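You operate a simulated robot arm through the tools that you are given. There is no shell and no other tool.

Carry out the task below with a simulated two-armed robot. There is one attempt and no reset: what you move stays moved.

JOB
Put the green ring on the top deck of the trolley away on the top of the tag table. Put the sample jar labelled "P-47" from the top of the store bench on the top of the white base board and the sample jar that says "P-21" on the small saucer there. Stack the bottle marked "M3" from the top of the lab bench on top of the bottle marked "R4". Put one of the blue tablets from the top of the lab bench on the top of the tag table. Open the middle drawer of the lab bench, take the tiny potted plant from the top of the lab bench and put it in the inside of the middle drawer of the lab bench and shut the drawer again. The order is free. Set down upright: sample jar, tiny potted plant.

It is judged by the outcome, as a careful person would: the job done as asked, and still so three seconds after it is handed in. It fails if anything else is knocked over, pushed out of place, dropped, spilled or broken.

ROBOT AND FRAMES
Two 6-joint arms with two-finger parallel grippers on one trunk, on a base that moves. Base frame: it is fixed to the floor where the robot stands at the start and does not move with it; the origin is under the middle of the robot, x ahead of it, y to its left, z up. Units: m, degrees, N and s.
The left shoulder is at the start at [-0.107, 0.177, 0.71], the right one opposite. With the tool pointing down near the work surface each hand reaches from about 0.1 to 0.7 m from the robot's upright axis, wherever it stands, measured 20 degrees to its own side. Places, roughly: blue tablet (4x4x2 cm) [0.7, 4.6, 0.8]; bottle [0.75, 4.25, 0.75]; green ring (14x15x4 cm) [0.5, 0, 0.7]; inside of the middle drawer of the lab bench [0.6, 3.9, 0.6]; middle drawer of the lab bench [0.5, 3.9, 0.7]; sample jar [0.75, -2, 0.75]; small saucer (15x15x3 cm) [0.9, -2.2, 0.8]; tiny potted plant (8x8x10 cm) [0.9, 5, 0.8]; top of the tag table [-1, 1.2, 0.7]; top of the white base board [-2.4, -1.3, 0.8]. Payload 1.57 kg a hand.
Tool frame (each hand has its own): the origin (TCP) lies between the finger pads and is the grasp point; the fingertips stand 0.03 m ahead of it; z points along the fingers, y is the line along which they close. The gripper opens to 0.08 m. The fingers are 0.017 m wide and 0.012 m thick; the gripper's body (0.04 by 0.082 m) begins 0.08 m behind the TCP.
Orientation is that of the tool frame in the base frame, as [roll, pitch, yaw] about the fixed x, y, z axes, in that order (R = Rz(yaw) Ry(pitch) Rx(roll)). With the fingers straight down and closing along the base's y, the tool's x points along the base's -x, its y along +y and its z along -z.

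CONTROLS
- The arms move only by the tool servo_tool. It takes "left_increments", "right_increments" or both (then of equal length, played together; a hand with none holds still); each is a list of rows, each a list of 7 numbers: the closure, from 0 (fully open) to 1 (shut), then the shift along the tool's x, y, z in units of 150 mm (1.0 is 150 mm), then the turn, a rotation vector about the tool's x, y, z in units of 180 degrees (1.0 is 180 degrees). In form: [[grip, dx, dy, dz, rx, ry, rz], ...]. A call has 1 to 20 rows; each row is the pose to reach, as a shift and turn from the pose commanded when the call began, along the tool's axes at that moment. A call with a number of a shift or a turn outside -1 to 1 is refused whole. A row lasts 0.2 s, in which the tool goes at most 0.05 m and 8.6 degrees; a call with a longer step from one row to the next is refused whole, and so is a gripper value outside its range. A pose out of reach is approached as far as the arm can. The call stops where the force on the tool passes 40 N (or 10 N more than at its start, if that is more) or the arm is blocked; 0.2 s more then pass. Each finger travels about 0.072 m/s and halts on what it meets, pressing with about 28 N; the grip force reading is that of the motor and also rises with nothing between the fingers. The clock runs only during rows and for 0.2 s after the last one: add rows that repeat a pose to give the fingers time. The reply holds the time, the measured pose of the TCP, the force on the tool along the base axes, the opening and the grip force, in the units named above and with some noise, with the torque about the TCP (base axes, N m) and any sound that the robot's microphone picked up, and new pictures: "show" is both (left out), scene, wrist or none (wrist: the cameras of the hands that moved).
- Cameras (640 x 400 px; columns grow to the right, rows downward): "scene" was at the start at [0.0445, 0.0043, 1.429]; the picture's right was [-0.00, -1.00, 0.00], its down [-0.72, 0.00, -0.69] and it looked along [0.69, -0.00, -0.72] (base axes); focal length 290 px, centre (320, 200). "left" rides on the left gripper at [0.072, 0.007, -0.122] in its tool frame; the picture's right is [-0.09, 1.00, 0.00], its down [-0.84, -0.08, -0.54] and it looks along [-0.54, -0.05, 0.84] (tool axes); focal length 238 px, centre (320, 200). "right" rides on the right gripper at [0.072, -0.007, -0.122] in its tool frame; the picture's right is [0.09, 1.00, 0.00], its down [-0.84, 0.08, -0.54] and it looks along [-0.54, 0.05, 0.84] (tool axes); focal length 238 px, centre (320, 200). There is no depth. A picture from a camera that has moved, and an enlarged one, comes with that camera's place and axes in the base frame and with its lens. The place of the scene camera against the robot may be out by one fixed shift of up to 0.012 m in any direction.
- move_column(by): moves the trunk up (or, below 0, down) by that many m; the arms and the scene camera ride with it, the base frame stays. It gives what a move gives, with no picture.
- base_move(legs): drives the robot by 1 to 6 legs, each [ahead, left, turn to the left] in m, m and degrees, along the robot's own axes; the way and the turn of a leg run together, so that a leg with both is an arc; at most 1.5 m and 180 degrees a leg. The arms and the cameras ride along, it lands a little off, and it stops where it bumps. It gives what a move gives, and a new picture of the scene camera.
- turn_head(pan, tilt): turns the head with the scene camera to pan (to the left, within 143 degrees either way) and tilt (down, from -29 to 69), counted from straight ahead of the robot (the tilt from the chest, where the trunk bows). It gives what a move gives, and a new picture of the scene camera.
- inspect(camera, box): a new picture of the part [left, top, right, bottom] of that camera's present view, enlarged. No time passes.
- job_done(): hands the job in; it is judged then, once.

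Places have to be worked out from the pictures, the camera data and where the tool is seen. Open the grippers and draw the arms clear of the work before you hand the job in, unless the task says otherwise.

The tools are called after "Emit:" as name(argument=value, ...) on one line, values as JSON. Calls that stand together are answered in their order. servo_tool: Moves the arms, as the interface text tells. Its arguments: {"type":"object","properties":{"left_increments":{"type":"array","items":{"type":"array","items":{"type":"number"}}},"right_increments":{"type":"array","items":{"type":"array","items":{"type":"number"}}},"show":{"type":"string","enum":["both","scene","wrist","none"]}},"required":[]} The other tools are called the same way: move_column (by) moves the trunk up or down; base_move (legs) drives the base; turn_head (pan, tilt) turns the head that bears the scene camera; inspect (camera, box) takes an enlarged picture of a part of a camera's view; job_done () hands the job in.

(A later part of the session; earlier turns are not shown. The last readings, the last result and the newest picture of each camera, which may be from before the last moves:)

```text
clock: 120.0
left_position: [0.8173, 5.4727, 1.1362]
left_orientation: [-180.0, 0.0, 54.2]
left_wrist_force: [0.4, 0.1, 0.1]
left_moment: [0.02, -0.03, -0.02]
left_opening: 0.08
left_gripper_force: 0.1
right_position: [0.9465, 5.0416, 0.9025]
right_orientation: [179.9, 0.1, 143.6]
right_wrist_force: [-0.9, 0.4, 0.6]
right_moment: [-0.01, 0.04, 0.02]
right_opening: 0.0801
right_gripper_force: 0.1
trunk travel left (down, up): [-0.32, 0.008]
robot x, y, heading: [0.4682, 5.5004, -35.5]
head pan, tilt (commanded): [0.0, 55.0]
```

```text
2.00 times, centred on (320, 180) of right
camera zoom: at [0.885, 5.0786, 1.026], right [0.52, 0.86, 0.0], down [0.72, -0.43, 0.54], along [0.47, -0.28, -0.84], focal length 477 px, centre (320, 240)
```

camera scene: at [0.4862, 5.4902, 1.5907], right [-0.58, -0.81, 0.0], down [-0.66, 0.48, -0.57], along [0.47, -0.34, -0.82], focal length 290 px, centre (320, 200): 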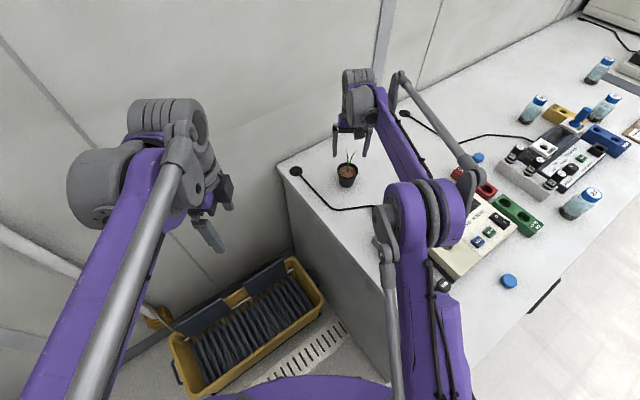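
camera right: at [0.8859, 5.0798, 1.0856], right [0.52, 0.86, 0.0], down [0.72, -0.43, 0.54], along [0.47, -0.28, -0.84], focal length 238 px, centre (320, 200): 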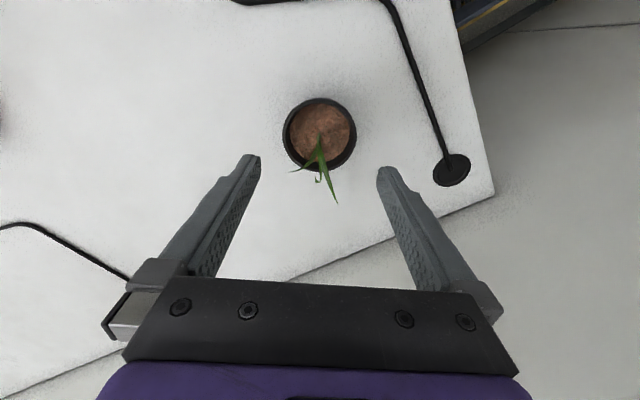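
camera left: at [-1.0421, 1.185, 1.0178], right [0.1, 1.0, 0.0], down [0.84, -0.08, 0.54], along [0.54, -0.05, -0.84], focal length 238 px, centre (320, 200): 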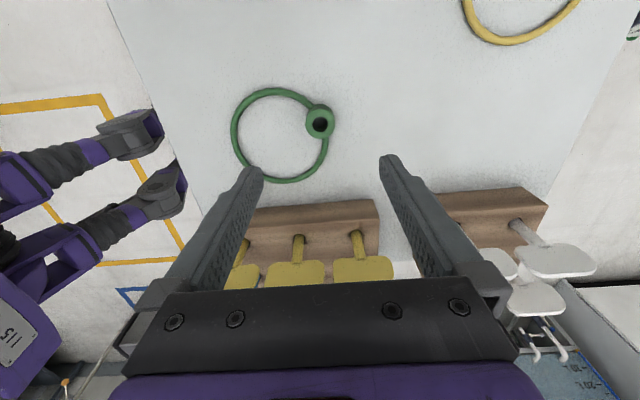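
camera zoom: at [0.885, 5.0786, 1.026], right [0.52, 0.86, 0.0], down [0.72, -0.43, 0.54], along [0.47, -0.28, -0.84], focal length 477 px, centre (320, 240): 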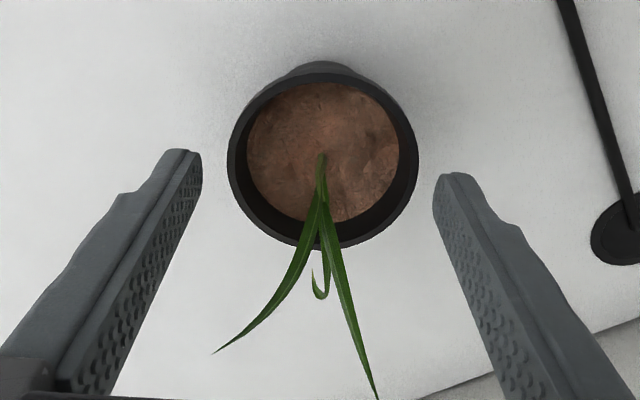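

Now the rim sits midway between the fingers (within ~0.5 mm sideways). I descend slowly past the rim to TCP z ≈ 0.853.

Emit:
servo_tool(right_increments=[[0, 0.028, 0.001, 0.04, 0, 0, 0], [0, 0.028, 0.001, 0.1, 0, 0, 0], [0, 0.028, 0.001, 0.16, 0, 0, 0], [0, 0.028, 0.001, 0.22, 0, 0, 0], [0, 0.028, 0.001, 0.28, 0, 0, 0], [0, 0.028, 0.001, 0.33, 0, 0, 0], [0, 0.028, 0.001, 0.33, 0, 0, 0]], show="wrist")

```text
clock: 121.6
left_position: [0.8169, 5.4723, 1.1373]
left_orientation: [179.9, 0.0, 54.2]
left_wrist_force: [-0.3, -0.1, -0.6]
left_moment: [-0.02, 0.01, 0.03]
left_opening: 0.0801
left_gripper_force: 0.0
right_position: [0.9447, 5.0445, 0.8516]
right_orientation: [179.9, 0.1, 143.7]
right_wrist_force: [0.8, -0.8, 0.1]
right_moment: [-0.02, 0.02, 0.01]
right_opening: 0.08
right_gripper_force: 0.0
trunk travel left (down, up): [-0.32, 0.008]
robot x, y, heading: [0.4646, 5.5035, -35.8]
head pan, tilt (commanded): [0.0, 55.0]
camera right: at [0.8822, 5.0816, 0.976], right [0.52, 0.86, 0.0], down [0.72, -0.43, 0.54], along [0.47, -0.28, -0.84], focal length 238 px, centre (320, 200)
```

right: 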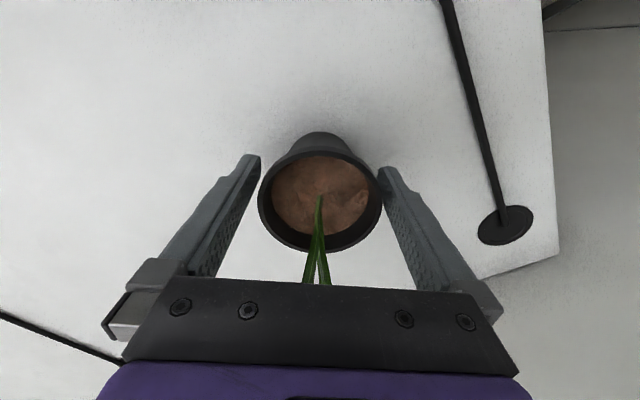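

The rim passed between the fingers without any force. I close on it and then lift a little.

Emit:
servo_tool(right_increments=[[0.3, 0, 0, 0, 0, 0, 0], [0.6, 0, 0, 0, 0, 0, 0], [0.6, 0, 0, 0, 0, 0, 0], [0.6, 0, 0, 0, 0, 0, 0], [0.6, 0, 0, -0.05, 0, 0, 0], [0.6, 0, 0, -0.15, 0, 0, 0], [0.6, 0, 0, -0.3, 0, 0, 0], [0.6, 0, 0, -0.3, 0, 0, 0]])

```text
clock: 123.4
left_position: [0.8192, 5.4711, 1.137]
left_orientation: [180.0, 0.0, 54.2]
left_wrist_force: [0.0, 0.2, 0.3]
left_moment: [-0.02, 0.01, -0.01]
left_opening: 0.08
left_gripper_force: 0.0
right_position: [0.9439, 5.0448, 0.8992]
right_orientation: [-179.9, 0.1, 143.8]
right_wrist_force: [0.4, 0.7, -1.9]
right_moment: [0.03, 0.01, -0.04]
right_opening: 0.0661
right_gripper_force: 27.9
trunk travel left (down, up): [-0.32, 0.008]
robot x, y, heading: [0.4668, 5.5017, -35.8]
head pan, tilt (commanded): [0.0, 55.0]
camera scene: at [0.4865, 5.4899, 1.5907], right [-0.58, -0.81, 0.0], down [-0.66, 0.48, -0.57], along [0.47, -0.34, -0.82], focal length 290 px, centre (320, 200)
camera right: at [0.8817, 5.0813, 1.0216], right [0.52, 0.86, 0.0], down [0.72, -0.43, 0.54], along [0.47, -0.28, -0.84], focal length 238 px, centre (320, 200)
```

scene: 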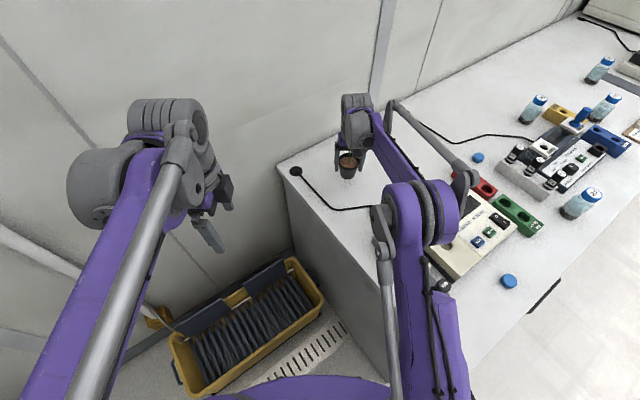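
right: 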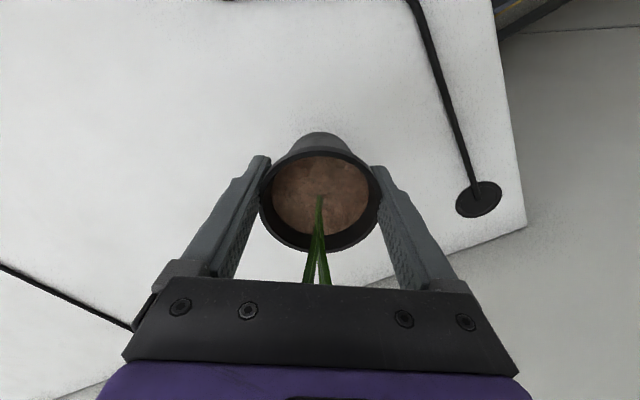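

The pot is held (opening 0.066). I lift it to z ≈ 1.03 and draw it in toward the robot, above everything on the bench.

Emit:
servo_tool(right_increments=[[0.6, 0, 0, -0.2, 0, 0, 0], [0.6, 0, 0, -0.45, 0, 0, 0], [0.6, 0, 0, -0.7, 0, 0, 0], [0.6, 0, 0, -0.87, 0, 0, 0], [0.6, 0.2, 0, -0.87, 0, 0, 0], [0.6, 0.4, 0, -0.87, 0, 0, 0], [0.6, 0.6, 0, -0.9, 0, 0, 0], [0.6, 0.8, 0, -0.95, 0, 0, 0], [0.6, 1.0, 0, -1.0, 0, 0, 0], [0.6, 1.0, 0, -1.0, 0, 0, 0]], show="wrist")

Emit:
servo_tool(right_increments=[[0.6, 0.2, 0, -0.1, 0, 0, 0], [0.6, 0.4, 0, -0.2, 0, 0, 0], [0.6, 0.6, 0, -0.2, 0, 0, 0], [0.6, 0.8, 0, -0.2, 0, 0, 0], [0.6, 0.8, 0, -0.2, 0, 0, 0]])

```text
clock: 125.6
left_position: [0.8189, 5.4716, 1.1367]
left_orientation: [-180.0, -0.1, 54.2]
left_wrist_force: [0.8, 0.3, 0.1]
left_moment: [-0.01, 0.02, 0.02]
left_opening: 0.0799
left_gripper_force: 0.0
right_position: [0.8231, 5.134, 1.0487]
right_orientation: [-180.0, 0.1, 143.7]
right_wrist_force: [-1.1, -0.5, -0.6]
right_moment: [0.06, 0.01, -0.01]
right_opening: 0.066
right_gripper_force: 27.6
trunk travel left (down, up): [-0.32, 0.008]
robot x, y, heading: [0.4655, 5.5016, -35.6]
head pan, tilt (commanded): [0.0, 55.0]
camera right: at [0.7617, 5.1707, 1.1718], right [0.51, 0.86, 0.0], down [0.72, -0.43, 0.54], along [0.47, -0.28, -0.84], focal length 238 px, centre (320, 200)
```

right: 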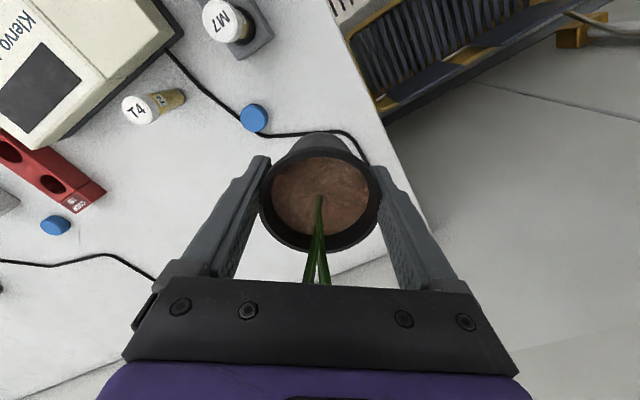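

```text
clock: 126.8
left_position: [0.8184, 5.4719, 1.1359]
left_orientation: [-180.0, 0.0, 54.2]
left_wrist_force: [-0.2, -0.2, 0.0]
left_moment: [-0.01, -0.01, 0.02]
left_opening: 0.0801
left_gripper_force: 0.2
right_position: [0.7268, 5.2038, 1.0781]
right_orientation: [180.0, 0.0, 143.8]
right_wrist_force: [-0.3, 0.4, -1.0]
right_moment: [0.01, 0.02, -0.01]
right_opening: 0.0656
right_gripper_force: 28.5
trunk travel left (down, up): [-0.32, 0.008]
robot x, y, heading: [0.4663, 5.5008, -35.9]
head pan, tilt (commanded): [0.0, 55.0]
camera scene: at [0.4871, 5.4897, 1.5908], right [-0.58, -0.81, 0.0], down [-0.66, 0.48, -0.57], along [0.46, -0.34, -0.82], focal length 290 px, centre (320, 200)
camera right: at [0.6647, 5.2413, 1.2009], right [0.52, 0.86, 0.0], down [0.72, -0.43, 0.54], along [0.47, -0.28, -0.84], focal length 238 px, centre (320, 200)
```

scene: 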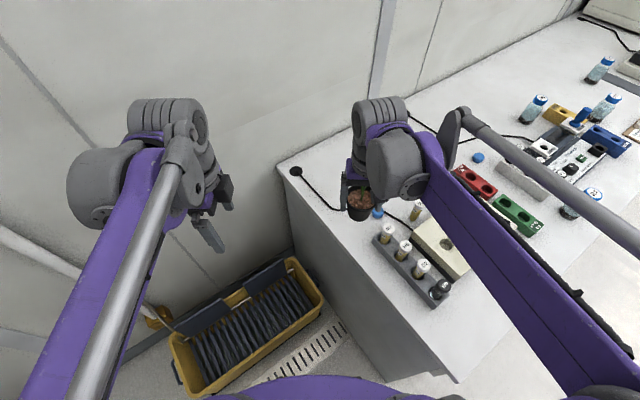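
right: 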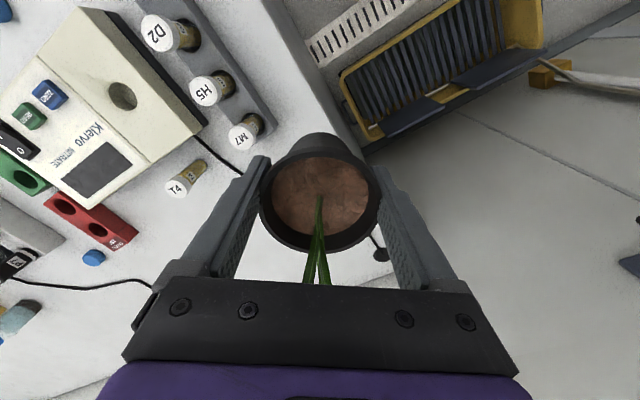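

The pot is safely in the right hand. I back out the same way, turn to face the bench and drive back to the middle drawer at y ≈ 3.9.

Emit:
base_move(legs=[[-0.385, -0.25, 0], [0, 0, 35.8], [-0.32, -0.5, 0], [0, -1.1, 0]])

Emit:
turn_head(pan=0, tilt=45)

```text
clock: 145.4
left_position: [-0.0055, 4.0999, 1.1364]
left_orientation: [180.0, 0.1, 90.3]
left_wrist_force: [-0.1, -0.3, 0.3]
left_moment: [0.0, -0.02, 0.0]
left_opening: 0.08
left_gripper_force: 0.0
right_position: [0.0787, 3.8302, 1.078]
right_orientation: [-179.9, 0.1, 179.9]
right_wrist_force: [-0.2, -0.2, -1.4]
right_moment: [-0.01, -0.01, 0.0]
right_opening: 0.065
right_gripper_force: 28.1
trunk travel left (down, up): [-0.32, 0.008]
robot x, y, heading: [-0.309, 3.9201, 0.5]
head pan, tilt (commanded): [0.0, 55.0]
camera scene: at [-0.2813, 3.9222, 1.5907], right [0.01, -1.0, 0.0], down [-0.82, -0.01, -0.57], along [0.57, 0.0, -0.82], focal length 290 px, centre (320, 200)
```

scene: 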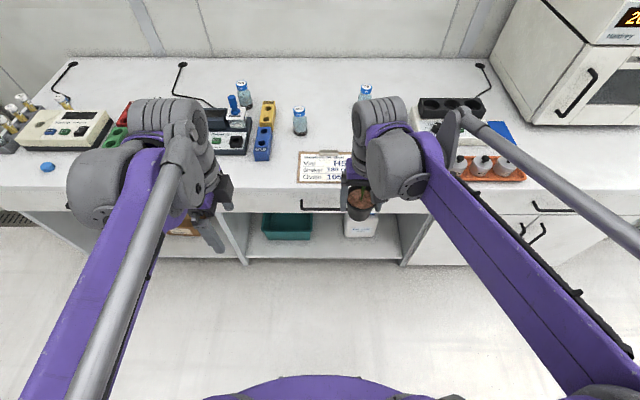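

```text
clock: 146.1
left_position: [-0.0048, 4.1001, 1.136]
left_orientation: [-180.0, 0.0, 90.5]
left_wrist_force: [-0.1, -0.5, -0.6]
left_moment: [-0.03, 0.05, 0.01]
left_opening: 0.0803
left_gripper_force: 0.0
right_position: [0.0797, 3.8313, 1.0789]
right_orientation: [-180.0, 0.1, 179.9]
right_wrist_force: [0.3, 0.2, -1.3]
right_moment: [0.0, -0.01, -0.02]
right_opening: 0.0652
right_gripper_force: 28.1
trunk travel left (down, up): [-0.32, 0.008]
robot x, y, heading: [-0.3083, 3.9175, 0.4]
head pan, tilt (commanded): [0.0, 45.0]
camera scene: at [-0.2721, 3.9222, 1.6041], right [0.01, -1.0, 0.0], down [-0.71, -0.01, -0.71], along [0.71, 0.01, -0.71], focal length 290 px, centre (320, 200)
```

scene: 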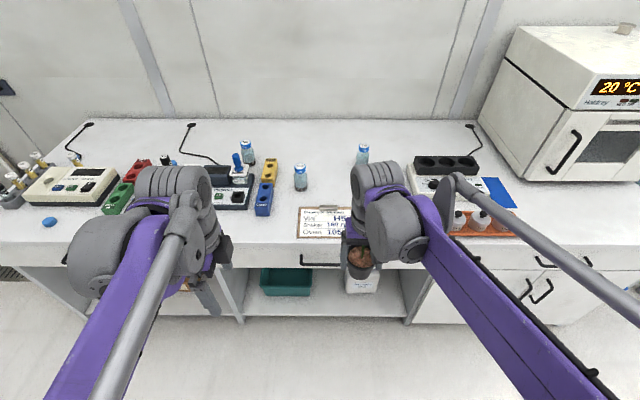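

The pot is safe in the right hand. I shift it aside to the right, and turn the left hand to point forward (fingers closing vertically) at a safe distance to look at the drawer handle.

Emit:
servo_tool(left_increments=[[0, 0, 0.083, 0.075, -0.0417, 0, 0], [0, 0, 0.167, 0.15, -0.0833, 0, 0], [0, 0, 0.25, 0.225, -0.125, 0, 0], [0, 0, 0.333, 0.3, -0.1667, 0, 0], [0, 0, 0.417, 0.375, -0.2083, 0, 0], [0, 0, 0.5, 0.45, -0.25, 0, 0], [0, 0, 0.583, 0.525, -0.2917, 0, 0], [0, 0, 0.667, 0.6, -0.3333, 0, 0], [0, 0, 0.75, 0.675, -0.375, 0, 0], [0, 0, 0.833, 0.75, -0.4167, 0, 0], [0, 0, 0.917, 0.825, -0.4583, 0, 0], [0, 0, 1.0, 0.9, -0.5, 0, 0], [0, 0, 1.0, 0.9, -0.5, 0, 0]], right_increments=[[0.6, 0, -0.083, 0, 0, 0, 0], [0.6, 0, -0.167, 0, 0, 0, 0], [0.6, 0, -0.25, 0, 0, 0, 0], [0.6, 0, -0.333, 0, 0, 0, 0], [0.6, 0, -0.417, 0, 0, 0, 0], [0.6, 0, -0.5, 0, 0, 0, 0], [0.6, 0, -0.583, 0, 0, 0, 0], [0.6, 0, -0.667, 0, 0, 0, 0], [0.6, 0, -0.75, 0, 0, 0, 0], [0.6, 0, -0.833, 0, 0, 0, 0], [0.6, 0, -0.917, 0, 0, 0, 0], [0.6, 0, -1.0, 0, 0, 0, 0], [0.6, 0, -1.0, 0, 0, 0, 0]])

```text
clock: 148.9
left_position: [0.1594, 4.1021, 1.0393]
left_orientation: [89.9, 0.0, 90.5]
left_wrist_force: [0.2, -0.4, 0.6]
left_moment: [-0.01, -0.02, 0.02]
left_opening: 0.08
left_gripper_force: 0.0
left hand out of reach, approached as far as the arm can: row 11, 12, 13
right_position: [0.0789, 3.6806, 1.0783]
right_orientation: [179.9, 0.1, 179.8]
right_wrist_force: [-0.8, 0.8, -0.4]
right_moment: [-0.04, 0.03, -0.01]
right_opening: 0.0648
right_gripper_force: 27.6
trunk travel left (down, up): [-0.32, 0.008]
robot x, y, heading: [-0.3076, 3.9162, 0.4]
head pan, tilt (commanded): [0.0, 45.0]
camera scene: at [-0.2721, 3.9224, 1.6042], right [0.01, -1.0, 0.0], down [-0.71, -0.01, -0.71], along [0.71, 0.01, -0.71], focal length 290 px, centre (320, 200)
camera right: at [0.0067, 3.674, 1.2012], right [-0.09, 1.0, 0.0], down [0.84, 0.08, 0.54], along [0.54, 0.05, -0.84], focal length 238 px, centre (320, 200)
camera left: at [0.0357, 4.1731, 1.0446], right [0.0, -0.09, 1.0], down [-0.54, -0.84, -0.08], along [0.84, -0.53, -0.05], focal length 238 px, centre (320, 200)
```

scene: 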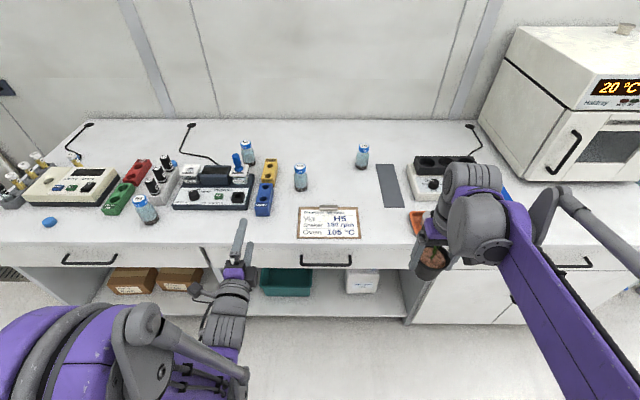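
right: 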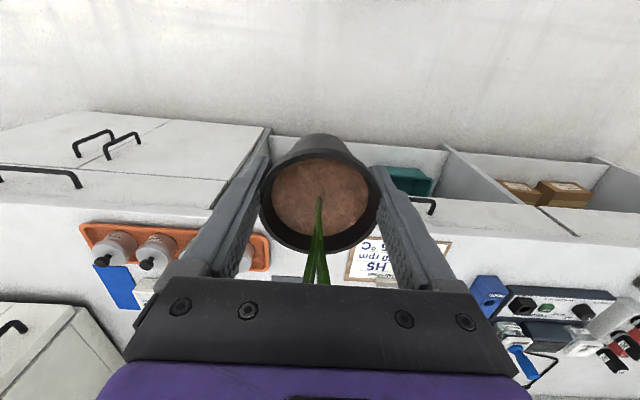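
left: 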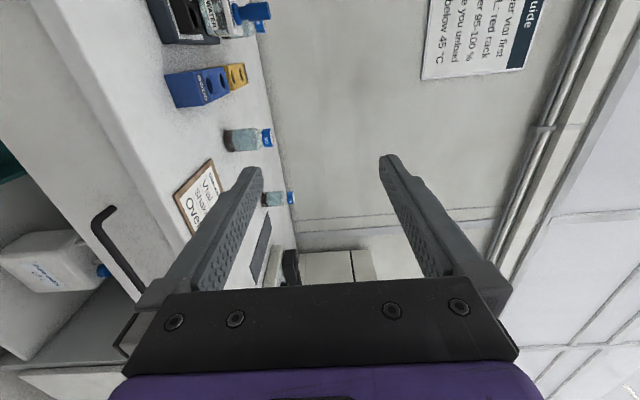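

The handle bar runs at x ≈ 0.315, z ≈ 0.687, from y ≈ 3.82 to 3.99. The left hand was at its limit pointing level so high, so I lower the trunk to bring the shoulders near handle height.

Emit:
move_column(by=-0.25)

Emit:
inspect(camera="left", box=[0, 0, 640, 400])

Emit:
inspect(camera="scene", box=[0, 0, 640, 400])

```text
clock: 151.5
left_position: [0.1575, 4.1014, 0.7899]
left_orientation: [90.0, -0.1, 90.5]
left_wrist_force: [-0.1, -0.2, 0.0]
left_moment: [-0.03, 0.01, -0.03]
left_opening: 0.0798
left_gripper_force: 0.0
right_position: [0.0791, 3.6808, 0.8284]
right_orientation: [-180.0, 0.2, 179.8]
right_wrist_force: [0.2, -0.1, -0.7]
right_moment: [0.02, 0.02, 0.01]
right_opening: 0.0647
right_gripper_force: 27.5
trunk travel left (down, up): [-0.07, 0.258]
robot x, y, heading: [-0.3073, 3.9167, 0.3]
head pan, tilt (commanded): [0.0, 45.0]
```

```text
1.00 times, centred on (320, 200) of left (not enlarged: the box is as wide or as high as the picture)
camera zoom: at [0.0354, 4.173, 0.7948], right [0.0, -0.09, 1.0], down [-0.54, -0.84, -0.08], along [0.84, -0.53, -0.05], focal length 238 px, centre (320, 200)
```

zoom: 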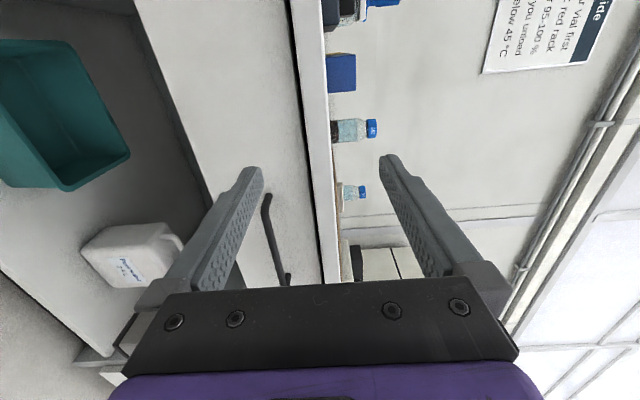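

```text
1.00 times, centred on (320, 200) of scene (not enlarged: the box is as wide or as high as the picture)
camera zoom: at [-0.2381, 3.9225, 1.3437], right [0.01, -1.0, 0.0], down [-0.71, -0.01, -0.71], along [0.71, 0.01, -0.71], focal length 290 px, centre (320, 200)
```

zoom: 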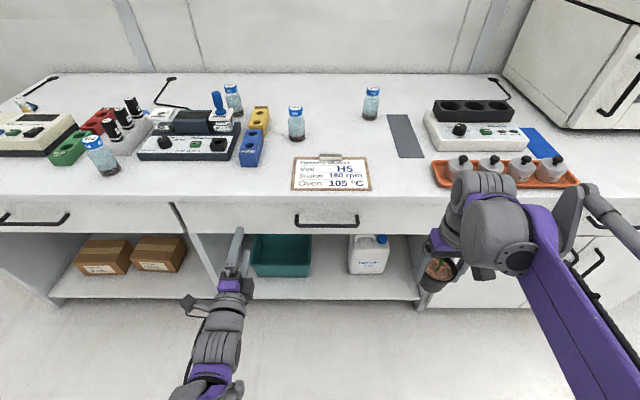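

The handle bar sits at about x 0.333, z 0.693, centred on y ≈ 3.91. I line the left hand up in front of it.

Emit:
servo_tool(left_increments=[[0, -0.2, -0.12, 0, 0, 0, 0], [0, -0.4, -0.24, 0, 0, 0, 0], [0, -0.6, -0.36, 0, 0, 0, 0], [0, -0.8, -0.48, 0, 0, 0, 0], [0, -1.0, -0.6, 0, 0, 0, 0], [0, -1.0, -0.6, 0, 0, 0, 0]], show="none")

Emit:
servo_tool(left_increments=[[0, -0.2, -0.05, 0, 0, 0, 0], [0, -0.2, -0.05, 0, 0, 0, 0]])

```text
clock: 152.9
left_position: [0.1605, 3.9529, 0.6991]
left_orientation: [90.0, -0.1, 90.3]
left_wrist_force: [0.6, 0.0, 0.5]
left_moment: [-0.02, 0.01, -0.01]
left_opening: 0.0799
left_gripper_force: 0.1
right_position: [0.0792, 3.6797, 0.8279]
right_orientation: [-179.9, 0.0, 179.8]
right_wrist_force: [0.4, 0.3, -0.9]
right_moment: [-0.01, -0.02, -0.01]
right_opening: 0.0647
right_gripper_force: 28.1
trunk travel left (down, up): [-0.07, 0.258]
robot x, y, heading: [-0.3075, 3.9191, 0.5]
head pan, tilt (commanded): [0.0, 45.0]
```

```text
clock: 153.5
left_position: [0.1586, 3.9218, 0.6912]
left_orientation: [90.0, 0.0, 90.4]
left_wrist_force: [-0.3, 0.3, 0.0]
left_moment: [0.03, 0.01, 0.02]
left_opening: 0.08
left_gripper_force: 0.1
right_position: [0.0789, 3.6802, 0.8283]
right_orientation: [-179.9, 0.1, 179.9]
right_wrist_force: [0.9, 0.1, -0.7]
right_moment: [-0.01, 0.03, -0.01]
right_opening: 0.0647
right_gripper_force: 28.6
trunk travel left (down, up): [-0.07, 0.258]
robot x, y, heading: [-0.3079, 3.9184, 0.8]
head pan, tilt (commanded): [0.0, 45.0]
camera scene: at [-0.238, 3.9227, 1.3436], right [0.01, -1.0, 0.0], down [-0.71, -0.01, -0.71], along [0.71, 0.01, -0.71], focal length 290 px, centre (320, 200)
camera left: at [0.0367, 3.9933, 0.6973], right [0.0, -0.09, 1.0], down [-0.54, -0.84, -0.08], along [0.84, -0.53, -0.05], focal length 238 px, centre (320, 200)
```

scene: 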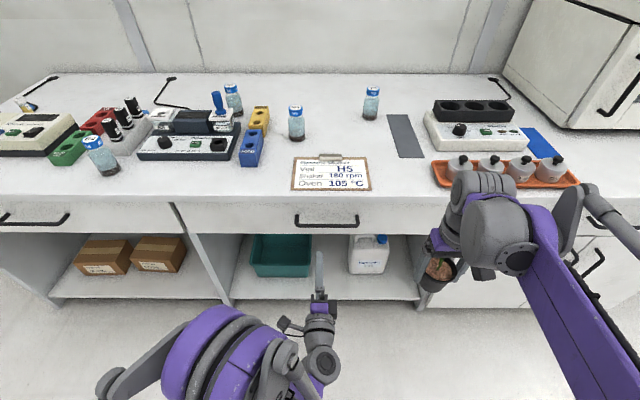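
left: 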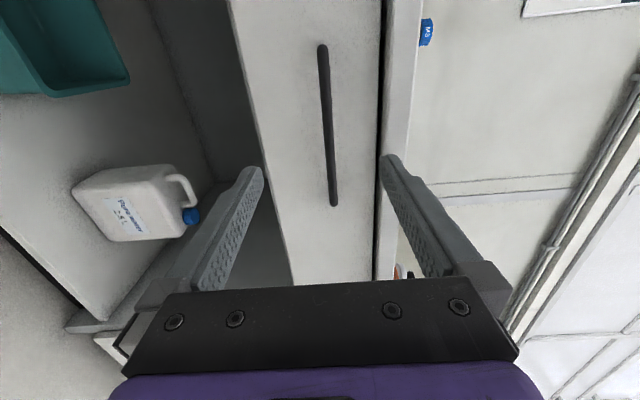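

The bar is at z ≈ 0.700 spanning y 3.80–3.996. I raise the hand 8 mm and advance to just short of the bar, then check.

Emit:
servo_tool(left_increments=[[0, 0, 0.055, 0.2, 0, 0, 0], [0, 0, 0.055, 0.45, 0, 0, 0], [0, 0, 0.055, 0.7, 0, 0, 0], [0, 0, 0.055, 0.85, 0, 0, 0], [0, 0, 0.055, 0.85, 0, 0, 0]])

Emit:
inspect(camera="left", box=[220, 100, 420, 300])

```text
clock: 154.7
left_position: [0.2877, 3.9236, 0.6992]
left_orientation: [89.9, 0.0, 90.3]
left_wrist_force: [-0.2, -0.2, -0.3]
left_moment: [0.0, 0.01, 0.0]
left_opening: 0.0799
left_gripper_force: 0.1
right_position: [0.0784, 3.6803, 0.8279]
right_orientation: [179.9, 0.1, 179.9]
right_wrist_force: [-0.3, 0.9, -0.5]
right_moment: [0.0, 0.01, -0.01]
right_opening: 0.0649
right_gripper_force: 27.9
trunk travel left (down, up): [-0.07, 0.258]
robot x, y, heading: [-0.307, 3.9168, 0.4]
head pan, tilt (commanded): [0.0, 45.0]
camera scene: at [-0.2381, 3.9225, 1.3436], right [0.01, -1.0, 0.0], down [-0.71, -0.01, -0.71], along [0.71, 0.01, -0.71], focal length 290 px, centre (320, 200)
camera left: at [0.1642, 3.9939, 0.7049], right [0.0, -0.09, 1.0], down [-0.54, -0.84, -0.08], along [0.84, -0.53, -0.05], focal length 238 px, centre (320, 200)
```

scene: 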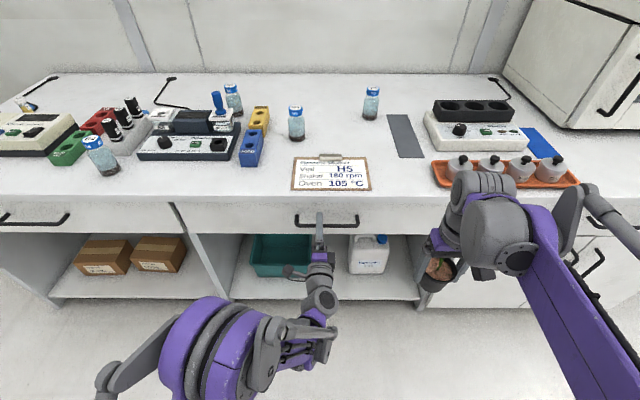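
left: 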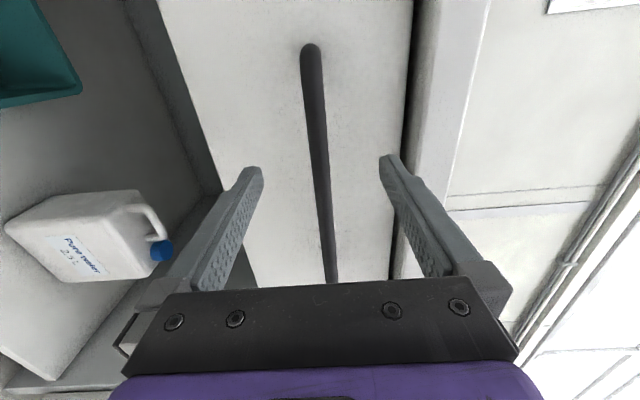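

```text
2.00 times, centred on (320, 200) of left
camera zoom: at [0.1642, 3.9939, 0.7049], right [0.0, -0.09, 1.0], down [-0.54, -0.84, -0.08], along [0.84, -0.53, -0.05], focal length 477 px, centre (320, 200)
```

zoom: 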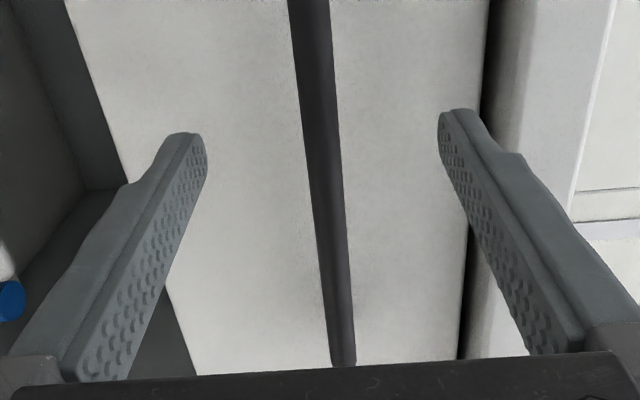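

The bar is centred between the fingers at z ≈ 0.698. I advance another 25 mm in small steps, watching for contact.

Emit:
servo_tool(left_increments=[[0, 0, 0, 0.04, 0, 0, 0], [0, 0, 0, 0.08, 0, 0, 0], [0, 0, 0, 0.12, 0, 0, 0], [0, 0, 0, 0.17, 0, 0, 0], [0, 0, 0, 0.17, 0, 0, 0]], show="wrist")

```text
clock: 155.9
left_position: [0.3119, 3.923, 0.699]
left_orientation: [90.0, 0.0, 90.3]
left_wrist_force: [0.1, -0.2, -0.7]
left_moment: [-0.01, -0.02, 0.02]
left_opening: 0.08
left_gripper_force: 0.1
right_position: [0.0791, 3.6799, 0.8278]
right_orientation: [179.9, 0.0, 179.9]
right_wrist_force: [-0.6, 0.8, -1.6]
right_moment: [-0.01, 0.01, 0.0]
right_opening: 0.0648
right_gripper_force: 28.0
trunk travel left (down, up): [-0.07, 0.258]
robot x, y, heading: [-0.3095, 3.9182, 0.5]
head pan, tilt (commanded): [0.0, 45.0]
camera left: at [0.1902, 3.9943, 0.7049], right [0.0, -0.09, 1.0], down [-0.54, -0.84, -0.08], along [0.84, -0.53, -0.05], focal length 238 px, centre (320, 200)
```

left: 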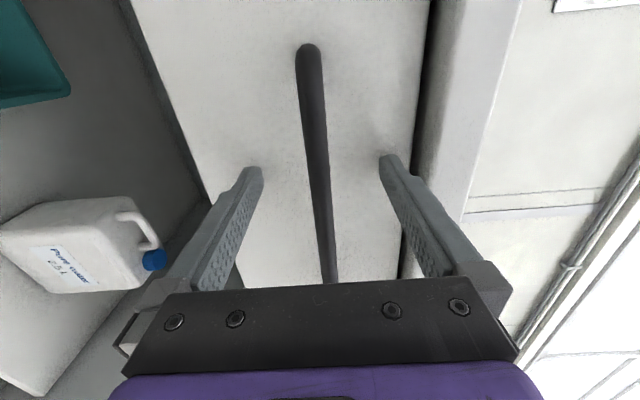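

No contact yet and the fingertips are near the drawer front. I close gently and see whether the bar is caught.

Emit:
servo_tool(left_increments=[[0.4, 0, 0, 0, 0, 0, 0], [0.8, 0, 0, 0, 0, 0, 0], [1.0, 0, 0, 0, 0, 0, 0], [1.0, 0, 0, 0, 0, 0, 0], [1.0, 0, 0, 0, 0, 0, 0], [1.0, 0, 0, 0, 0, 0, 0]], show="wrist")

```text
clock: 157.3
left_position: [0.3118, 3.9239, 0.6992]
left_orientation: [89.9, 0.1, 90.4]
left_wrist_force: [0.7, -1.1, 14.9]
left_moment: [-0.02, 0.07, 0.17]
left_opening: 0.0119
left_gripper_force: 28.9
right_position: [0.0793, 3.6803, 0.8296]
right_orientation: [-179.9, 0.1, 180.0]
right_wrist_force: [0.0, -0.4, -0.7]
right_moment: [0.02, 0.01, -0.01]
right_opening: 0.0649
right_gripper_force: 27.7
trunk travel left (down, up): [-0.07, 0.258]
robot x, y, heading: [-0.3077, 3.9179, 0.4]
head pan, tilt (commanded): [0.0, 45.0]
camera left: at [0.1895, 3.9943, 0.7057], right [0.0, -0.09, 1.0], down [-0.54, -0.84, -0.08], along [0.84, -0.53, -0.05], focal length 238 px, centre (320, 200)
```

left: 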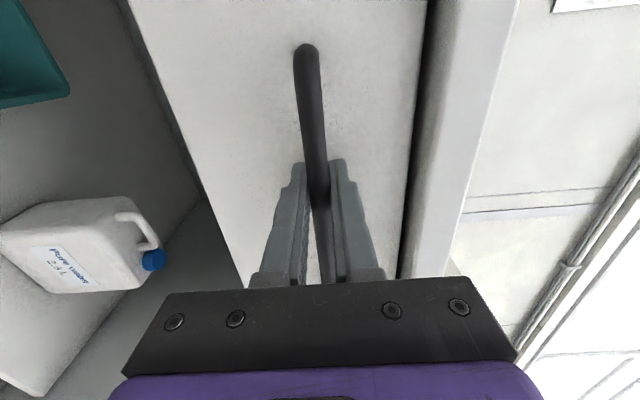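

The bar is held (opening 0.012). I pull the drawer out 10 cm with the arm first to feel its resistance.

Emit:
servo_tool(left_increments=[[1.0, 0, 0, -0.06, 0, 0, 0], [1.0, 0, 0, -0.14, 0, 0, 0], [1.0, 0, 0, -0.24, 0, 0, 0], [1.0, 0, 0, -0.36, 0, 0, 0], [1.0, 0, 0, -0.48, 0, 0, 0], [1.0, 0, 0, -0.6, 0, 0, 0], [1.0, 0, 0, -0.7, 0, 0, 0], [1.0, 0, 0, -0.7, 0, 0, 0]])

```text
clock: 159.1
left_position: [0.2071, 3.9241, 0.7004]
left_orientation: [90.0, 0.0, 90.4]
left_wrist_force: [-1.9, 6.2, 14.2]
left_moment: [0.02, 0.05, -0.12]
left_opening: 0.0117
left_gripper_force: 28.8
right_position: [0.0784, 3.6807, 0.8279]
right_orientation: [180.0, 0.1, 179.9]
right_wrist_force: [0.3, -0.2, -0.4]
right_moment: [0.0, 0.0, 0.01]
right_opening: 0.0644
right_gripper_force: 28.2
trunk travel left (down, up): [-0.07, 0.258]
robot x, y, heading: [-0.3048, 3.9182, 0.4]
head pan, tilt (commanded): [0.0, 45.0]
camera scene: at [-0.2392, 3.9231, 1.3436], right [0.01, -1.0, 0.0], down [-0.71, -0.01, -0.71], along [0.71, 0.01, -0.71], focal length 290 px, centre (320, 200)
camera left: at [0.0837, 3.9942, 0.7057], right [0.0, -0.09, 1.0], down [-0.54, -0.84, -0.08], along [0.84, -0.53, -0.05], focal length 238 px, centre (320, 200)
```

scene: 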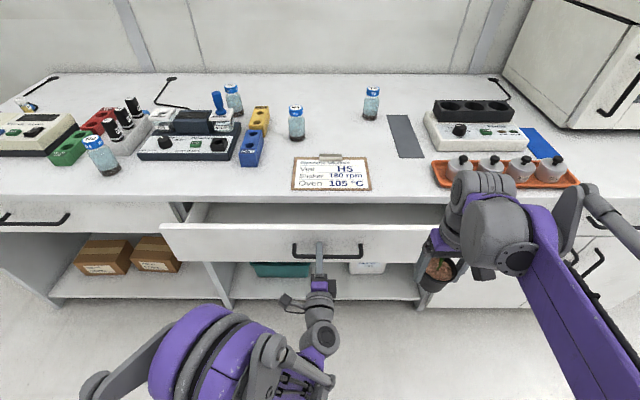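
left: 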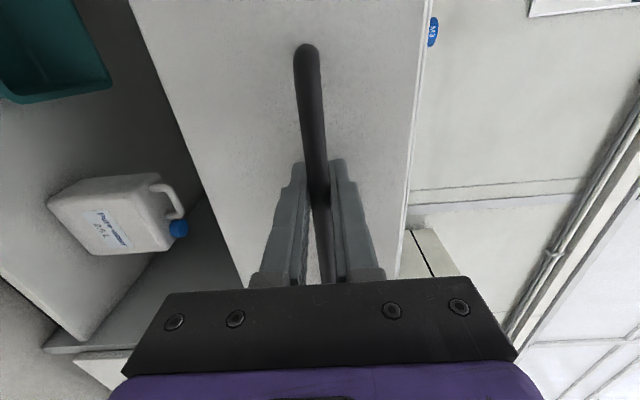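

The drawer slides easily. I raise the pot hand so the drawer front can pass under it, and pull 5 cm more with the arm, then the rest with the base.

Emit:
servo_tool(left_increments=[[1.0, 0, 0, 0, 0, 0, 0], [1.0, 0, 0, 0, 0, 0, 0], [1.0, 0, 0, 0, 0, 0, 0], [1.0, 0, 0, 0, 0, 0, 0], [1.0, 0, 0, -0.08, 0, 0, 0], [1.0, 0, 0, -0.17, 0, 0, 0], [1.0, 0, 0, -0.27, 0, 0, 0], [1.0, 0, 0, -0.33, 0, 0, 0], [1.0, 0, 0, -0.33, 0, 0, 0]], right_increments=[[0.6, 0, 0, -0.2, 0, 0, 0], [0.6, 0, 0, -0.45, 0, 0, 0], [0.6, 0, 0, -0.7, 0, 0, 0], [0.6, 0, 0, -0.9, 0, 0, 0], [0.6, 0, 0, -1.0, 0, 0, 0], [0.6, 0, 0, -1.0, 0, 0, 0], [0.6, 0, 0, -1.0, 0, 0, 0], [0.6, 0, 0, -1.0, 0, 0, 0], [0.6, 0, 0, -1.0, 0, 0, 0]], show="scene")

Emit:
base_move(legs=[[-0.1, 0, 0]])

```text
clock: 161.1
left_position: [0.1575, 3.9234, 0.7003]
left_orientation: [89.9, 0.1, 90.5]
left_wrist_force: [-0.9, 11.6, 12.9]
left_moment: [0.06, 0.06, 0.12]
left_opening: 0.0118
left_gripper_force: 29.0
right_position: [0.0779, 3.6812, 0.9782]
right_orientation: [180.0, 0.1, 179.9]
right_wrist_force: [-0.3, -0.3, -1.1]
right_moment: [-0.02, 0.01, 0.04]
right_opening: 0.0645
right_gripper_force: 28.1
trunk travel left (down, up): [-0.07, 0.258]
robot x, y, heading: [-0.3059, 3.9195, 0.5]
head pan, tilt (commanded): [0.0, 45.0]
camera scene: at [-0.2389, 3.9236, 1.3436], right [0.01, -1.0, 0.0], down [-0.71, -0.01, -0.71], along [0.71, 0.0, -0.71], focal length 290 px, centre (320, 200)
```

scene: 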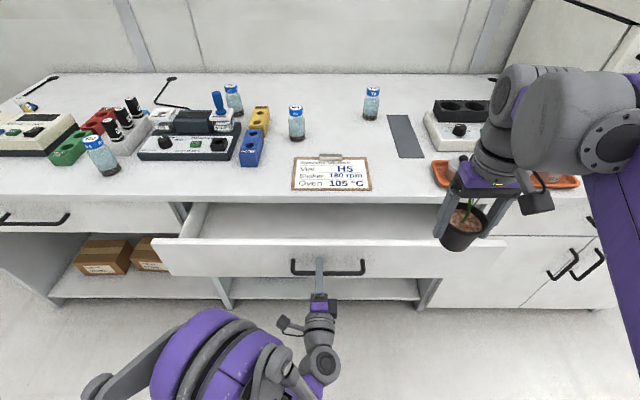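

```text
clock: 161.8
left_position: [0.1529, 3.9234, 0.7003]
left_orientation: [89.9, -0.2, 90.6]
left_wrist_force: [-0.6, 0.3, -8.5]
left_moment: [-0.08, -0.04, 0.02]
left_opening: 0.0117
left_gripper_force: 29.4
right_position: [0.0753, 3.6798, 0.977]
right_orientation: [180.0, 0.0, 179.9]
right_wrist_force: [-0.6, -0.2, -1.2]
right_moment: [0.01, 0.04, 0.0]
right_opening: 0.0644
right_gripper_force: 28.2
trunk travel left (down, up): [-0.07, 0.258]
robot x, y, heading: [-0.3148, 3.9162, 0.2]
head pan, tilt (commanded): [0.0, 45.0]
stopped in leg 1: the force on the tool passed its limit at 48 N (the readings are from after the stop); the commanded pose is now the measured one
camera scene: at [-0.2419, 3.9227, 1.3435], right [0.01, -1.0, 0.0], down [-0.71, -0.01, -0.71], along [0.71, 0.01, -0.71], focal length 290 px, centre (320, 200)
```

scene: 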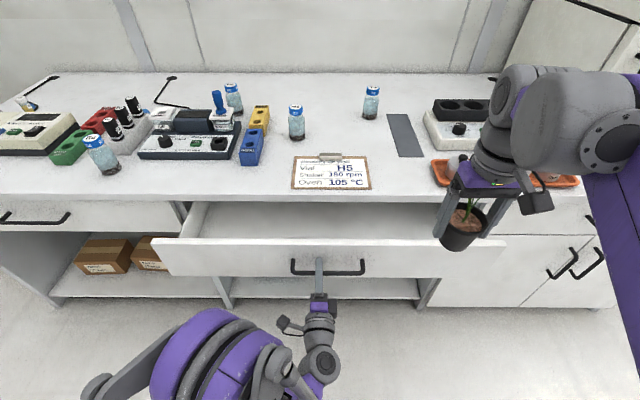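

The base start jerked too much, so it stopped harmlessly. I keep pulling with the arm in small steps instead.

Emit:
servo_tool(left_increments=[[1.0, 0, 0, -0.06, 0, 0, 0], [1.0, 0, 0, -0.14, 0, 0, 0], [1.0, 0, 0, -0.22, 0, 0, 0], [1.0, 0, 0, -0.3, 0, 0, 0], [1.0, 0, 0, -0.38, 0, 0, 0], [1.0, 0, 0, -0.46, 0, 0, 0], [1.0, 0, 0, -0.54, 0, 0, 0], [1.0, 0, 0, -0.54, 0, 0, 0]], show="scene")

```text
clock: 162.6
left_position: [0.129, 3.9243, 0.7004]
left_orientation: [90.3, 0.2, 90.7]
left_wrist_force: [-0.7, 2.8, -23.0]
left_moment: [0.1, -0.1, -0.41]
left_opening: 0.0118
left_gripper_force: 29.2
left hand out of reach, approached as far as the arm can: row 3
right_position: [0.0748, 3.6823, 0.9782]
right_orientation: [-180.0, 0.1, 179.9]
right_wrist_force: [-0.6, 0.2, -1.3]
right_moment: [0.03, 0.01, -0.01]
right_opening: 0.0643
right_gripper_force: 28.6
trunk travel left (down, up): [-0.07, 0.258]
robot x, y, heading: [-0.3133, 3.9179, 0.4]
head pan, tilt (commanded): [0.0, 45.0]
stopped in row 3 (left hand): the force on the tool passed its limit at 52 N (the readings are from after the stop); the commanded pose is now the measured one
camera scene: at [-0.2414, 3.923, 1.3434], right [0.01, -1.0, 0.0], down [-0.71, -0.01, -0.71], along [0.71, 0.01, -0.71], focal length 290 px, centre (320, 200)
```

scene: 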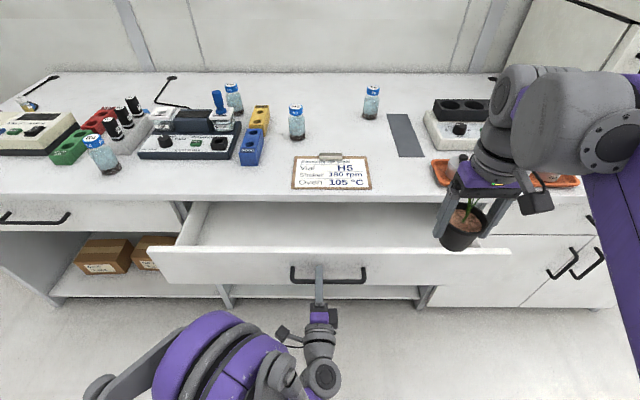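

The level-pointing left hand is at its near limit with the drawer open 0.18 m. I release the handle, back the base 0.13 m, and will re-grip to pull further.

Emit:
servo_tool(left_increments=[[0.5, 0, 0, 0, 0, 0, 0], [0.0, 0, 0, 0, 0, 0, 0], [0.0, 0, 0, 0, 0, 0, 0], [0.0, 0, 0, 0, 0, 0, 0], [0.0, 0, 0, 0, 0, 0, 0], [0.0, 0, 0, 0, 0, 0, 0]], show="wrist")

Emit:
base_move(legs=[[-0.14, 0, 0]])

Emit:
inspect(camera="left", box=[0, 0, 640, 400])

```text
clock: 163.9
left_position: [0.1292, 3.9231, 0.7006]
left_orientation: [90.3, 0.1, 90.7]
left_wrist_force: [-0.1, 0.0, 0.2]
left_moment: [0.0, 0.0, -0.01]
left_opening: 0.0802
left_gripper_force: 0.1
right_position: [0.0751, 3.6804, 0.9773]
right_orientation: [-180.0, 0.2, 180.0]
right_wrist_force: [0.4, 0.3, -0.9]
right_moment: [-0.02, 0.0, -0.03]
right_opening: 0.0645
right_gripper_force: 27.9
trunk travel left (down, up): [-0.07, 0.258]
robot x, y, heading: [-0.3092, 3.9185, 0.6]
head pan, tilt (commanded): [0.0, 45.0]
camera left: at [0.0061, 3.9933, 0.7076], right [0.0, -0.09, 1.0], down [-0.53, -0.84, -0.08], along [0.85, -0.53, -0.05], focal length 238 px, centre (320, 200)
```

left: 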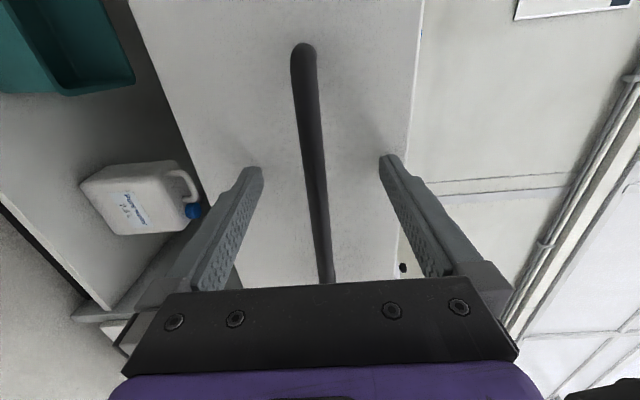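

```text
clock: 165.3
left_position: [-0.0101, 3.9226, 0.7019]
left_orientation: [90.1, 0.0, 90.8]
left_wrist_force: [0.5, -0.3, 0.5]
left_moment: [-0.02, 0.01, 0.0]
left_opening: 0.0798
left_gripper_force: 0.1
right_position: [-0.0664, 3.6806, 0.9768]
right_orientation: [180.0, 0.1, 179.9]
right_wrist_force: [-0.5, -0.1, -0.9]
right_moment: [0.01, 0.03, -0.01]
right_opening: 0.0643
right_gripper_force: 27.6
trunk travel left (down, up): [-0.07, 0.258]
robot x, y, heading: [-0.4507, 3.9183, 0.4]
head pan, tilt (commanded): [0.0, 45.0]
camera scene: at [-0.3832, 3.9216, 1.3436], right [0.01, -1.0, 0.0], down [-0.71, -0.01, -0.71], along [0.71, 0.01, -0.71], focal length 290 px, centre (320, 200)
```

scene: 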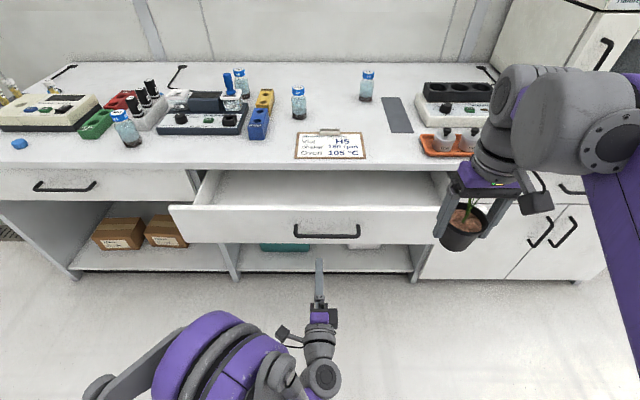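

```text
1.00 times, centred on (320, 200) of left (not enlarged: the box is as wide or as high as the picture)
camera zoom: at [-0.1342, 3.9923, 0.7078], right [0.0, -0.09, 1.0], down [-0.53, -0.84, -0.08], along [0.85, -0.53, -0.05], focal length 238 px, centre (320, 200)
```

zoom: 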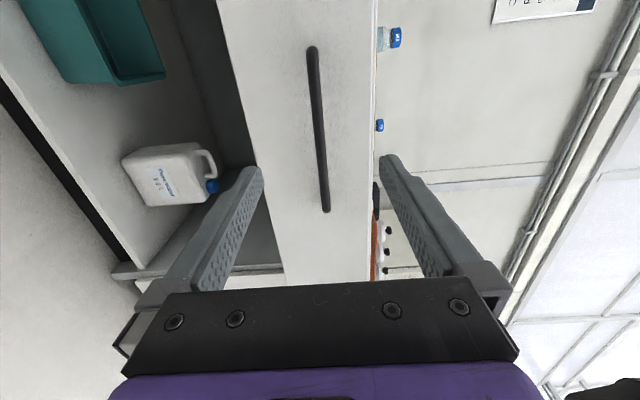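

The handle is straight ahead. I advance the left hand 0.14 m, re-grip and pull the drawer out further.

Emit:
servo_tool(left_increments=[[0, 0, -0.01, 0.25, 0, 0, 0], [0, 0, -0.01, 0.5, 0, 0, 0], [0, 0, -0.01, 0.7, 0, 0, 0], [0, 0, -0.01, 0.85, 0, 0, 0], [0, 0, -0.01, 0.93, 0, 0, 0], [0, 0, -0.01, 0.93, 0, 0, 0]], show="wrist")

Emit:
servo_tool(left_increments=[[0.4, 0, 0, 0, 0, 0, 0], [0.8, 0, 0, 0, 0, 0, 0], [1.0, 0, 0, 0, 0, 0, 0], [1.0, 0, 0, 0, 0, 0, 0], [1.0, 0, 0, 0, 0, 0, 0], [1.0, 0, 0, 0, 0, 0, 0], [1.0, 0, 0, -0.04, 0, 0, 0], [1.0, 0, 0, -0.1, 0, 0, 0], [1.0, 0, 0, -0.2, 0, 0, 0], [1.0, 0, 0, -0.3, 0, 0, 0], [1.0, 0, 0, -0.4, 0, 0, 0], [1.0, 0, 0, -0.48, 0, 0, 0], [1.0, 0, 0, -0.54, 0, 0, 0], [1.0, 0, 0, -0.54, 0, 0, 0]])

```text
clock: 166.7
left_position: [0.1293, 3.924, 0.6995]
left_orientation: [90.1, 0.0, 90.7]
left_wrist_force: [0.7, 0.7, -0.5]
left_moment: [-0.01, -0.02, 0.03]
left_opening: 0.08
left_gripper_force: 0.1
right_position: [-0.0658, 3.679, 0.9781]
right_orientation: [179.9, 0.0, 179.9]
right_wrist_force: [-0.1, -0.5, -0.8]
right_moment: [0.0, -0.01, 0.01]
right_opening: 0.0644
right_gripper_force: 28.5
trunk travel left (down, up): [-0.07, 0.258]
robot x, y, heading: [-0.4487, 3.9141, 0.4]
head pan, tilt (commanded): [0.0, 45.0]
camera left: at [0.0062, 3.9938, 0.7057], right [0.0, -0.09, 1.0], down [-0.53, -0.84, -0.08], along [0.85, -0.53, -0.05], focal length 238 px, centre (320, 200)
```

left: 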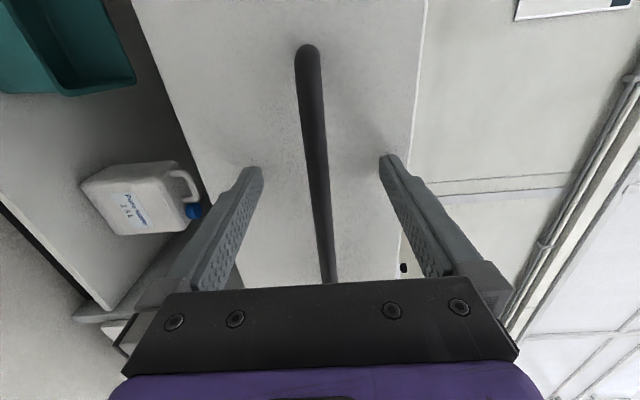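

```text
clock: 169.7
left_position: [0.0476, 3.9237, 0.6997]
left_orientation: [90.1, 0.0, 90.8]
left_wrist_force: [-0.3, 6.8, 4.5]
left_moment: [0.05, 0.03, 0.56]
left_opening: 0.0117
left_gripper_force: 29.3
right_position: [-0.0659, 3.6796, 0.9787]
right_orientation: [180.0, 0.2, -180.0]
right_wrist_force: [-0.3, -0.4, -1.0]
right_moment: [0.0, 0.0, 0.0]
right_opening: 0.064
right_gripper_force: 28.5
trunk travel left (down, up): [-0.07, 0.258]
robot x, y, heading: [-0.4483, 3.9196, 0.4]
head pan, tilt (commanded): [0.0, 45.0]
camera scene: at [-0.3828, 3.9221, 1.3436], right [0.01, -1.0, 0.0], down [-0.71, -0.01, -0.71], along [0.71, 0.01, -0.71], focal length 290 px, centre (320, 200)
camera left: at [-0.0755, 3.9937, 0.7061], right [0.0, -0.09, 1.0], down [-0.53, -0.84, -0.08], along [0.85, -0.53, -0.05], focal length 238 px, centre (320, 200)
```

scene: 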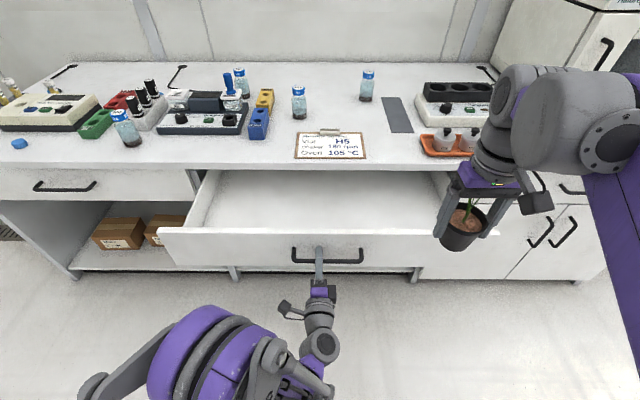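
left: 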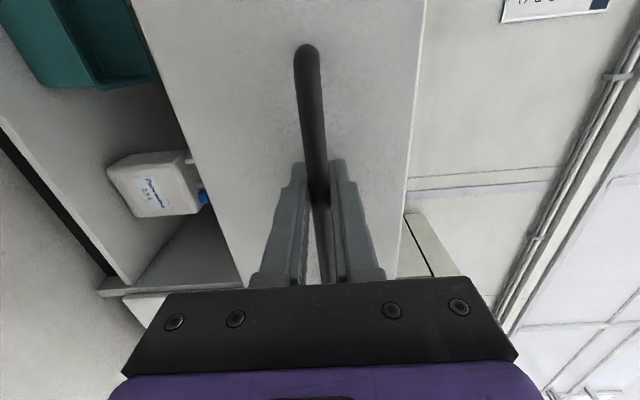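

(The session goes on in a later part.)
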